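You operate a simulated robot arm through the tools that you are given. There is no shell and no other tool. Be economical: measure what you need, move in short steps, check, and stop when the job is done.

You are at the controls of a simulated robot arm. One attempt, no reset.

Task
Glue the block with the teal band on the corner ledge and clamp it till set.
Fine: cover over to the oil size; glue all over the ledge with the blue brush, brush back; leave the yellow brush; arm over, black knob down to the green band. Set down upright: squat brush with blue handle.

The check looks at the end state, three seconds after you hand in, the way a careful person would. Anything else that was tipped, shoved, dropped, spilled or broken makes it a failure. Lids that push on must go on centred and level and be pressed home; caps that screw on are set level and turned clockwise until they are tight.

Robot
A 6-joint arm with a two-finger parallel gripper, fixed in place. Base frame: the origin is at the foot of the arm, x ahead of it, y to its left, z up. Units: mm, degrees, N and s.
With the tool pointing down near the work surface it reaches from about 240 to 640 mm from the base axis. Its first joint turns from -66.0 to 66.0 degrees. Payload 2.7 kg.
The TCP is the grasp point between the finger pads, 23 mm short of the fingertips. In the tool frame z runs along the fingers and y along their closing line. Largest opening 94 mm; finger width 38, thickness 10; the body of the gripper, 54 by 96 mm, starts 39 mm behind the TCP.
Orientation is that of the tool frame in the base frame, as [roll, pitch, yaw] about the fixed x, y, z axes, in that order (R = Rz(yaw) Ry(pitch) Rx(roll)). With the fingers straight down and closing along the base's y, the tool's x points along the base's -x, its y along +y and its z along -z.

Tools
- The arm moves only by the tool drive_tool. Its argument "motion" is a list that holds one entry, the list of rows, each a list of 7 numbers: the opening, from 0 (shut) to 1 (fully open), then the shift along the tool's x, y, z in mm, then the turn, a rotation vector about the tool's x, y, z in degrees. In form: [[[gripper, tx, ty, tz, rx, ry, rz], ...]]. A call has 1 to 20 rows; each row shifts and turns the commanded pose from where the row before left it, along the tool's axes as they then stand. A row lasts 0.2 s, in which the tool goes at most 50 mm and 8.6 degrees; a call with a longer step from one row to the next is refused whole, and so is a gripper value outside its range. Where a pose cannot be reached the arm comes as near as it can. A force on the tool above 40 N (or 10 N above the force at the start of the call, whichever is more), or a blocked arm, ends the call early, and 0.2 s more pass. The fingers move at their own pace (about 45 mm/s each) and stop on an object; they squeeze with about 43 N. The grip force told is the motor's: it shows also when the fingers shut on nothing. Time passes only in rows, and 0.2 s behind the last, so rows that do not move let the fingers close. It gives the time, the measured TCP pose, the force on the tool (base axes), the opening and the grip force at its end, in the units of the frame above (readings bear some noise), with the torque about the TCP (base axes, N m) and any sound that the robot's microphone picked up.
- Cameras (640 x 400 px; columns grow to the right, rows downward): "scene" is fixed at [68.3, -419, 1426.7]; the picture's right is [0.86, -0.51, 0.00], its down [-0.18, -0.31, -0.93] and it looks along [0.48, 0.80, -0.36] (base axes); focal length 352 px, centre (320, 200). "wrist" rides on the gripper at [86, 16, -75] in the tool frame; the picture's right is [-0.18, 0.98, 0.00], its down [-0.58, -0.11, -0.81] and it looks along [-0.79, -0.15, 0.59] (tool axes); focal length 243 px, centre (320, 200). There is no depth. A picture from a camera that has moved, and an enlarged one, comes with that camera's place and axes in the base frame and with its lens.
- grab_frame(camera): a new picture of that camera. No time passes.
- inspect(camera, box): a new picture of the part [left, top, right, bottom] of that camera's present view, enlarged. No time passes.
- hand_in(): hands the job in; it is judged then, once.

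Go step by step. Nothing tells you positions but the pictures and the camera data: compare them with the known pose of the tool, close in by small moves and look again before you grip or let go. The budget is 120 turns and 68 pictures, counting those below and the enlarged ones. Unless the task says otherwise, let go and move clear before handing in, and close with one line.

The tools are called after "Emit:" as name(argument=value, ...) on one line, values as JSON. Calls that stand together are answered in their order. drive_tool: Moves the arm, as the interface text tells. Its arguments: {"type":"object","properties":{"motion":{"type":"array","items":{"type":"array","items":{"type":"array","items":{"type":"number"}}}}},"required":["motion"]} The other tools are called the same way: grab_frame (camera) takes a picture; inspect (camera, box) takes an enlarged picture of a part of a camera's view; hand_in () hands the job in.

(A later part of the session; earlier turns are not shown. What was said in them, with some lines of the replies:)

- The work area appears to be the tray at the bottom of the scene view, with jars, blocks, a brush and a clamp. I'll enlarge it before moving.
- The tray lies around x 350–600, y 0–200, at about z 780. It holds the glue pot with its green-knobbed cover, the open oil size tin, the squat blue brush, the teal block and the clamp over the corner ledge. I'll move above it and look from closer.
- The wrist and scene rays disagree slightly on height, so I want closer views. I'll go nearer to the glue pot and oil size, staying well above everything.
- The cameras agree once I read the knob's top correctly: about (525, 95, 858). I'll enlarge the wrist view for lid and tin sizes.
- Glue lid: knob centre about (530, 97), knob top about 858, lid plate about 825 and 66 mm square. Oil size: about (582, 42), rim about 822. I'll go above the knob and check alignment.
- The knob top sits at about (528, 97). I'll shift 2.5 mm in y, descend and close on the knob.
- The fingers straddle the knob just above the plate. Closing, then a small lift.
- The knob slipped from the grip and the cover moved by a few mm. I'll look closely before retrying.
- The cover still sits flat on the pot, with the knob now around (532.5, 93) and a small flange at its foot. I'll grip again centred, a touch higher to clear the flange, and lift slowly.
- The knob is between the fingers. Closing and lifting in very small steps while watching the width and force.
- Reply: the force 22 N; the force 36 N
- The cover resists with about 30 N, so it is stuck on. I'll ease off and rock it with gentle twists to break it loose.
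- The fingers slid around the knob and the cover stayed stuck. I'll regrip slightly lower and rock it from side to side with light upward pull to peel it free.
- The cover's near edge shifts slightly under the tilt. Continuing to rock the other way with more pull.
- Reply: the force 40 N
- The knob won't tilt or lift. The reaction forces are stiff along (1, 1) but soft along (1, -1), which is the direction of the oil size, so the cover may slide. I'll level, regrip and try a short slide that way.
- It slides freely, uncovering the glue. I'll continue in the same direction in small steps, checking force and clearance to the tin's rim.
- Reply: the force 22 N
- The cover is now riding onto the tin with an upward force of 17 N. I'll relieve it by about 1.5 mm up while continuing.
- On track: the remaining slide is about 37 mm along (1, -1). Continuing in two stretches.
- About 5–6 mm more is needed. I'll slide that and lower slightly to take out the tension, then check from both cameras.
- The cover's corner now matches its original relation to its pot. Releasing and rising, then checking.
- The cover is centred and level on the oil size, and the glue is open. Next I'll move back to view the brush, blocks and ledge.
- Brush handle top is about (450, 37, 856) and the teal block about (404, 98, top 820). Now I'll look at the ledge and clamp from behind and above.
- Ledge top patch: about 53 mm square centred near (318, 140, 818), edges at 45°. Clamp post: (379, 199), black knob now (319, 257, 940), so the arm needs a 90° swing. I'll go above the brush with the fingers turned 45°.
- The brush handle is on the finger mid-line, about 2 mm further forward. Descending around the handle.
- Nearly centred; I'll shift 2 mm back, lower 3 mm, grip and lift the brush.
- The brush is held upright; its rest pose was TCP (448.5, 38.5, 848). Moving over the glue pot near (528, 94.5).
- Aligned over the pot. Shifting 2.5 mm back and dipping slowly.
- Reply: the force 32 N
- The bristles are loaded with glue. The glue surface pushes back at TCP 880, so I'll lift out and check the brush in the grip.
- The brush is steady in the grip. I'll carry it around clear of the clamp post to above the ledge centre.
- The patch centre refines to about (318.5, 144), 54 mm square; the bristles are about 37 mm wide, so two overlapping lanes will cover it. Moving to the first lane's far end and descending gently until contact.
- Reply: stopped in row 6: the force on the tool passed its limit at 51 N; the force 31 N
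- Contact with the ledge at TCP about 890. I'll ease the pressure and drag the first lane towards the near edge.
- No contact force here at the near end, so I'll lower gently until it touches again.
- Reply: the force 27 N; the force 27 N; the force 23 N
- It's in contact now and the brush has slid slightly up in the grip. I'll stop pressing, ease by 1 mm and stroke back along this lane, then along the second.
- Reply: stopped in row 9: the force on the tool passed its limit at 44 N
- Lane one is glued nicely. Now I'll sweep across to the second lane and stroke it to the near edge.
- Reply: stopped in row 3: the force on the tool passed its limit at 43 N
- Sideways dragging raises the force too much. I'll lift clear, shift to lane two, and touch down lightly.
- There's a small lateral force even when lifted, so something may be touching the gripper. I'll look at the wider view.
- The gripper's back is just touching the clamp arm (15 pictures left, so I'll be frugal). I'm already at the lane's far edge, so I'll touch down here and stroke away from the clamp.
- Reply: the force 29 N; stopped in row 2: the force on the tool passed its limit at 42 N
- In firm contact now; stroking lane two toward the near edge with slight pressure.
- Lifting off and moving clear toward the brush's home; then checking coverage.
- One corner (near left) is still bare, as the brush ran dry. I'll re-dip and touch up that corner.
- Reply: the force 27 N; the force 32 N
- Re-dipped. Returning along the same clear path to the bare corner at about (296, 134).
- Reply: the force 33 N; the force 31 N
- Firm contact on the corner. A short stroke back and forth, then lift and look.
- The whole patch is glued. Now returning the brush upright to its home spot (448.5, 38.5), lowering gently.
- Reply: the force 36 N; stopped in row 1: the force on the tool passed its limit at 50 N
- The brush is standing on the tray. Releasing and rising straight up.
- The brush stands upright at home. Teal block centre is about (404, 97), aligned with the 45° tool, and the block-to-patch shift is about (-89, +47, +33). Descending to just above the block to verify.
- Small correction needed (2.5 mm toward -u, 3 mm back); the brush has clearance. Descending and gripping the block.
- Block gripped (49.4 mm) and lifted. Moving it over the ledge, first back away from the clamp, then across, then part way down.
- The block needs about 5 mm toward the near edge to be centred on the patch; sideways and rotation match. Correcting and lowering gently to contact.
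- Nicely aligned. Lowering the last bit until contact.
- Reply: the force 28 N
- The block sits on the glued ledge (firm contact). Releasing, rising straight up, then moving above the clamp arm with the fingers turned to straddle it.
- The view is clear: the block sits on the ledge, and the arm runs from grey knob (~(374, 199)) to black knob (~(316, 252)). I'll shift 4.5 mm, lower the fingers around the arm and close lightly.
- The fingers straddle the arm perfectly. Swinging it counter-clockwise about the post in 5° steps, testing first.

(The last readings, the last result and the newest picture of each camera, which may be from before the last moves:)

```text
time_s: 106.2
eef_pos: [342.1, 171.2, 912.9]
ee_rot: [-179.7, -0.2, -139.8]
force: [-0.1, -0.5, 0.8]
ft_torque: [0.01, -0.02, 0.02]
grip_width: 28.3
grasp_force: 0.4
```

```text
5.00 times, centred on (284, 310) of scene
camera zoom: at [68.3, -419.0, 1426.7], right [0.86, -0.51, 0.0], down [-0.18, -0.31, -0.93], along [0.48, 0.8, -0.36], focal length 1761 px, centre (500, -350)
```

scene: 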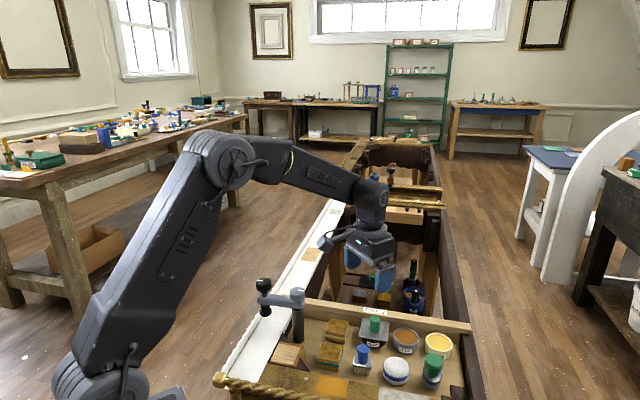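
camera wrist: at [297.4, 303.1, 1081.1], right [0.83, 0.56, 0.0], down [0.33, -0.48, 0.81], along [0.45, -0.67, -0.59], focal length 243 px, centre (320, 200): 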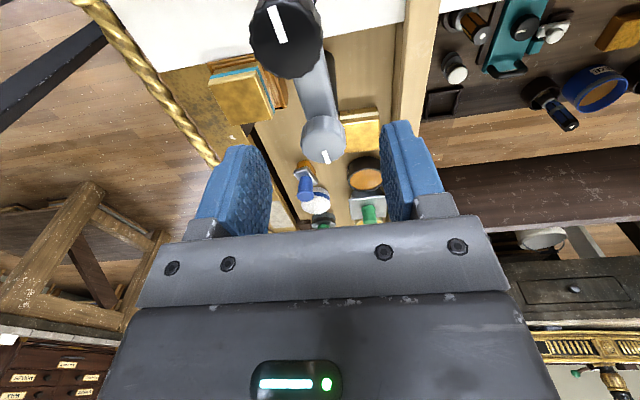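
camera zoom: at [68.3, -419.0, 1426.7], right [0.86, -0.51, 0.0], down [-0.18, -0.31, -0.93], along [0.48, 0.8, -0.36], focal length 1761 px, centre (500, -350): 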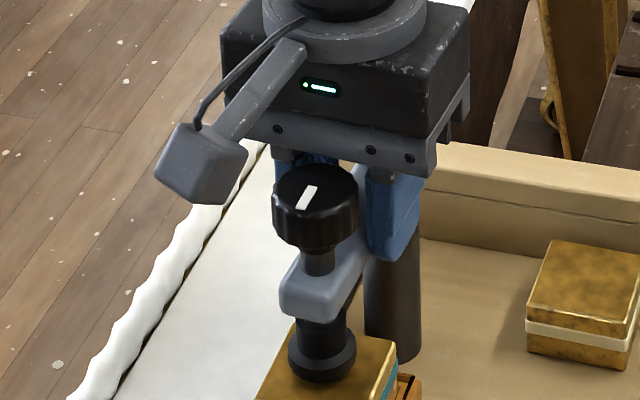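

The arm now points over the block with the pad above its top. I'll nudge 2° more to centre, open, rise, and go above the black knob.

Emit:
drive_tool(motion=[[[0.3, 0, -1.5, 0, 0, 0, -2], [0.3, 0, 0, 0, 0, 0, 0], [0.65, 0, 0, 0, 0, 0, 0], [0.65, 0, 0, 0, 0, 0, 0], [0.65, 0, 0, -10, 0, 0, 0], [0.65, 0, 0, -30, 0, 0, 0], [0.65, 0, 0, -40, 0, 0, 0], [0.65, 15, 0, 0, 0, 0, 0], [0.65, 23, 0, 0, 0, 0, 0], [0.65, 0, 0, 0, 0, 0, 0]]])

Emit:
grab_frame(camera="wrist")

```text
time_s: 108.4
eef_pos: [314.3, 148.1, 992.4]
ee_rot: [-179.7, -0.2, -138.0]
force: [-0.4, 0.3, 0.5]
ft_torque: [-0.01, 0.04, 0.03]
grip_width: 61.2
grasp_force: 0.1
```

```text
3 pictures are left
camera wrist: at [239.2, 101.0, 1068.2], right [-0.52, 0.85, -0.01], down [0.5, 0.31, 0.8], along [0.69, 0.42, -0.59], focal length 243 px, centre (320, 200)
```

wrist: 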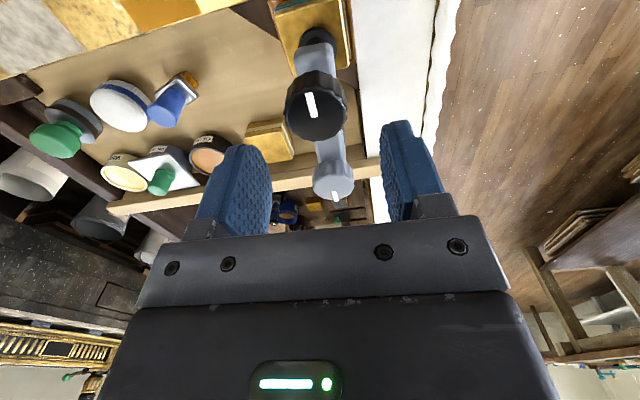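

The knob lies slightly to the side (3 mm). I'll align, descend around it, grip, and first test a gentle push down.

Emit:
drive_tool(motion=[[[0.65, 1, -3, 10, 0, 0, 0], [0.65, 0, 0, 20, 0, 0, 0], [0.65, 0, 0, 15, 0, 0, 0], [0.65, 0, 0, 9, 0, 0, 0], [0.65, 0, 0, 0, 0, 0, 0], [0.2, 0, 0, 0, 0, 0, 0], [0.2, 0, 0, 0, 0, 0, 0], [0.2, 0, 0, 0, 0, 0, 0]]])

Emit:
drive_tool(motion=[[[0.2, 0, 0, 1, 0, 0, 0], [0.2, 0, 0, 1, 0, 0, 0], [0.2, 0, 0, 0, 0, 0, 0]]])

```text
time_s: 110.2
eef_pos: [315.6, 142.9, 939.2]
ee_rot: [-179.8, -0.1, -138.0]
force: [-5.5, 5.4, -1.1]
ft_torque: [0.27, 0.27, 0.0]
grip_width: 35.1
grasp_force: 44.8
```

```text
time_s: 110.9
eef_pos: [314.5, 143.4, 938.4]
ee_rot: [-179.9, -0.3, -138.0]
force: [-10.8, 2.0, 10.8]
ft_torque: [0.63, 0.08, -0.08]
grip_width: 34.9
grasp_force: 44.4
stopped in row 3: the force on the tool passed its limit at 41 N (the readings are from after the stop); the commanded pose is now the measured one
```

It doesn't push, so it's a screw. Turning clockwise about 80°.

Emit:
drive_tool(motion=[[[0.2, 0, 0, 0, 0, 0, 8], [0.2, 0, 0, 0, 0, 0, 8], [0.2, 0, 0, 0, 0, 0, 8], [0.2, 0, 0, 0, 0, 0, 8]]])

Emit:
drive_tool(motion=[[[0.2, 0, 0, 0, 0, 0, 8], [0.2, 0, 0, 0, 0, 0, 8], [0.2, 0, 0, 0, 0, 0, 8], [0.2, 0, 0, 0, 0, 0, 8], [0.2, 0, 0, 0, 0, 0, 8], [0.2, 0, 0, 0, 0, 0, 8]]])

```text
time_s: 111.9
eef_pos: [315.1, 141.7, 937.1]
ee_rot: [-179.6, -0.3, -170.1]
force: [-9.2, 0.8, 4.2]
ft_torque: [0.05, 1.34, -0.01]
grip_width: 35.2
grasp_force: 45.4
```

```text
time_s: 113.3
eef_pos: [314.7, 141.5, 935.8]
ee_rot: [-179.5, -0.1, 141.9]
force: [-10.6, -9.7, -13.8]
ft_torque: [0.78, 0.54, 0.09]
grip_width: 35.1
grasp_force: 45.4
```

The knob is descending as it turns (about 3–4 mm per 80°). Continuing clockwise while following it down.

Emit:
drive_tool(motion=[[[0.2, 0, 0, 1.2, 0, 0, 8], [0.2, 0, 0, 0.4, 0, 0, 8], [0.2, 0, 0, 0.4, 0, 0, 8], [0.2, 0, 0, 0.4, 0, 0, 8], [0.2, 0, 0, 0.4, 0, 0, 8], [0.2, 0, 0, 0.4, 0, 0, 8]]])

Emit:
inspect(camera="scene", box=[252, 290, 332, 340])

```text
time_s: 114.7
eef_pos: [313.0, 140.8, 935.7]
ee_rot: [-179.6, 0.5, 93.8]
force: [-23.8, -19.3, 10.0]
ft_torque: [0.71, -0.23, 0.02]
grip_width: 35.0
grasp_force: 45.1
```

```text
8.00 times, centred on (292, 315) of scene
camera zoom: at [67.5, -419.6, 1426.6], right [0.86, -0.51, 0.0], down [-0.18, -0.31, -0.93], along [0.48, 0.8, -0.36], focal length 2817 px, centre (544, -720)
```

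zoom: 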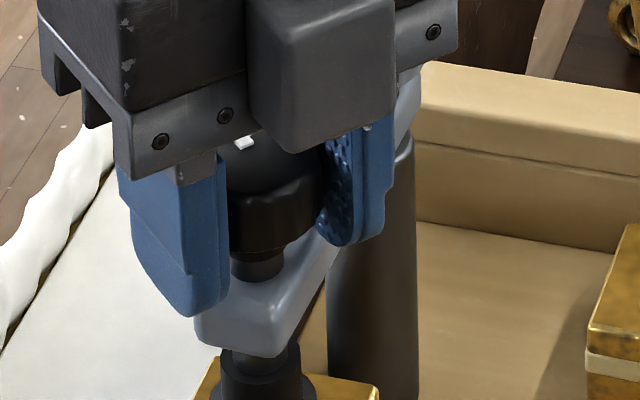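

The knob has turned about 128° and moved down a little, with some side load from off-centre turning. I'll open, rewind the wrist, recentre and regrip.

Emit:
drive_tool(motion=[[[0.55, 0, 0, 0, 0, 0, 0], [0.55, 0, 0, 0, 0, 0, 0], [0.55, 0, 0, 0, 0, 0, -8], [0.55, 0, 0, 0, 0, 0, -8], [0.55, 0, 0, 0, 0, 0, -8], [0.55, 0, 0, 0, 0, 0, -8], [0.55, 0, 0, 0, 0, 0, -8], [0.55, 0, 0, 0, 0, 0, -8], [0.55, 0, 0, 0, 0, 0, -8], [0.55, 0, 0, 0, 0, 0, -8], [0.55, 0, 0, 0, 0, 0, -8], [0.55, 0, 0, 0, 0, 0, -8], [0.55, 0, 0, 0, 0, 0, -8], [0.55, 0, 0, 0, 0, 0, -8], [0.55, 0, 0, 0, 0, 0, -8], [0.55, 0, 0, 0, 0, 0, -8], [0.55, 0, 0, 0, 0, 0, -8], [0.55, 0, 0, 0, 0, 0, -8], [0.55, 0, 0, 0, 0, 0, 0]]])

```text
time_s: 118.7
eef_pos: [316.0, 142.5, 935.9]
ee_rot: [-179.9, -0.2, -137.8]
force: [0.4, 0.9, 0.5]
ft_torque: [-0.01, -0.01, 0.0]
grip_width: 51.8
grasp_force: 0.1
```

Emit:
drive_tool(motion=[[[0.55, 2.3, 0.9, 0, 0, 0, 0], [0.2, 0, 0, 0, 0, 0, 0], [0.2, 0, 0, 0, 0, 0, 0], [0.2, 0, 0, 0, 0, 0, 0], [0.2, 0, 0, 0.2, 0, 0, 8], [0.2, 0, 0, 0.2, 0, 0, 8], [0.2, 0, 0, 0.2, 0, 0, 8], [0.2, 0, 0, 0.2, 0, 0, 8], [0.2, 0, 0, 0.2, 0, 0, 8]]])

Emit:
drive_tool(motion=[[[0.2, 0, 0, 0.2, 0, 0, 8], [0.2, 0, 0, 0.2, 0, 0, 8], [0.2, 0, 0, 0.2, 0, 0, 8], [0.2, 0, 0, 0.2, 0, 0, 8], [0.2, 0, 0, 0.2, 0, 0, 8]]])

Emit:
drive_tool(motion=[[[0.2, 0, 0, 0.2, 0, 0, 8], [0.2, 0, 0, 0.2, 0, 0, 8], [0.2, 0, 0, 0.2, 0, 0, 8], [0.2, 0, 0, 0.2, 0, 0, 8], [0.2, 0, 0, 0.2, 0, 0, 8]]])

```text
time_s: 120.7
eef_pos: [311.9, 142.7, 934.1]
ee_rot: [-179.7, 0.0, -178.2]
force: [-0.8, -3.5, 11.6]
ft_torque: [0.17, 0.04, -0.02]
grip_width: 34.1
grasp_force: 45.3
```

```text
time_s: 121.9
eef_pos: [313.5, 142.0, 933.6]
ee_rot: [-179.7, 0.1, 141.9]
force: [0.5, 5.6, 3.5]
ft_torque: [0.56, 0.86, 0.02]
grip_width: 34.4
grasp_force: 45.0
```

```text
time_s: 123.1
eef_pos: [313.7, 142.5, 931.9]
ee_rot: [-179.9, 0.4, 101.9]
force: [-2.8, 4.6, 8.0]
ft_torque: [0.24, 0.2, 0.08]
grip_width: 34.1
grasp_force: 45.0
```

Well centred now; the knob follows at about 0.2 mm per 8°. Continuing clockwise.

Emit:
drive_tool(motion=[[[0.2, 0, 0, 0.2, 0, 0, 8], [0.2, 0, 0, 0.2, 0, 0, 8], [0.2, 0, 0, 0.2, 0, 0, 8], [0.2, 0, 0, 0.2, 0, 0, 8]]])

Emit:
inspect(camera="scene", box=[252, 310, 332, 360])

```text
time_s: 124.1
eef_pos: [314.8, 142.2, 930.9]
ee_rot: [179.7, 0.1, 70.0]
force: [-2.5, 7.1, 15.2]
ft_torque: [0.08, -0.16, 0.81]
grip_width: 34.3
grasp_force: 45.6
```

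```text
8.00 times, centred on (292, 335) of scene
camera zoom: at [68.0, -418.9, 1426.8], right [0.86, -0.51, 0.0], down [-0.18, -0.31, -0.93], along [0.48, 0.8, -0.36], focal length 2817 px, centre (544, -880)
```

zoom: 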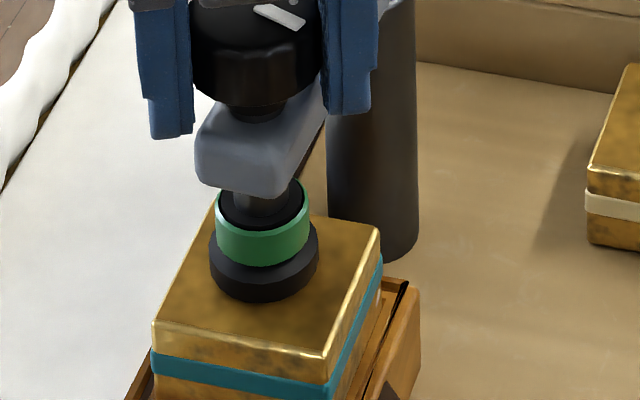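

The green band now shows on the pad, the torque has risen and the pad bears on the middle of the block — that's the mark. Releasing the knob and moving clear straight up.

Emit:
drive_tool(motion=[[[0.55, 0, 0, 0, 0, 0, 0], [0.55, 0, 0, 0, 0, 0, 0], [0.55, 0, 0, 0, 0, 0, 0], [0.55, 0, 0, -8, 0, 0, 0], [0.55, 0, 0, -20, 0, 0, 0], [0.55, 0, 0, -35, 0, 0, 0], [0.55, 0, 0, -40, 0, 0, 0], [0.55, 0, 0, -40, 0, 0, 0], [0.55, 0, 0, -40, 0, 0, 0], [0.55, 0, 0, 0, 0, 0, 0]]])

Emit:
inspect(camera="scene", box=[240, 280, 432, 400])

```text
time_s: 126.3
eef_pos: [315.9, 143.0, 1113.9]
ee_rot: [-179.9, 0.3, 70.0]
force: [-0.1, 0.0, 0.4]
ft_torque: [0.02, 0.01, 0.01]
grip_width: 51.6
grasp_force: 0.1
```

```text
3.33 times, centred on (336, 340) of scene
camera zoom: at [68.3, -419.0, 1426.7], right [0.86, -0.51, 0.0], down [-0.18, -0.31, -0.93], along [0.48, 0.8, -0.36], focal length 1174 px, centre (267, -267)
```

zoom: 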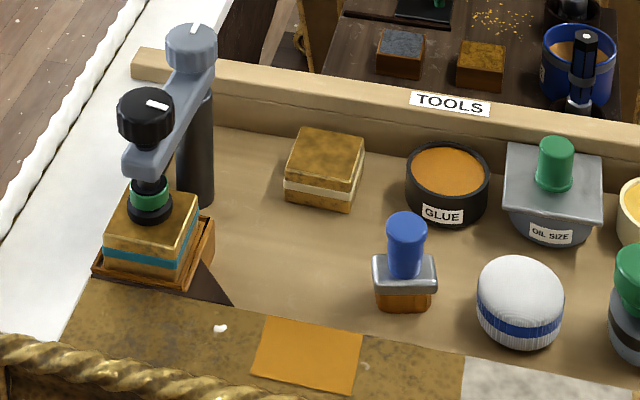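

Everything is in place: the block is clamped with the green band showing, the brush stands upright at home and the cover is on the oil size. Handing in.

Emit:
hand_in()

```text
The job is handed in.
```

The teal-banded block is glued on the corner ledge and clamped to the green band. The cover is on the oil size, the blue brush is back standing upright, and I didn't touch any other brush. The job is handed in, with no result given yet.
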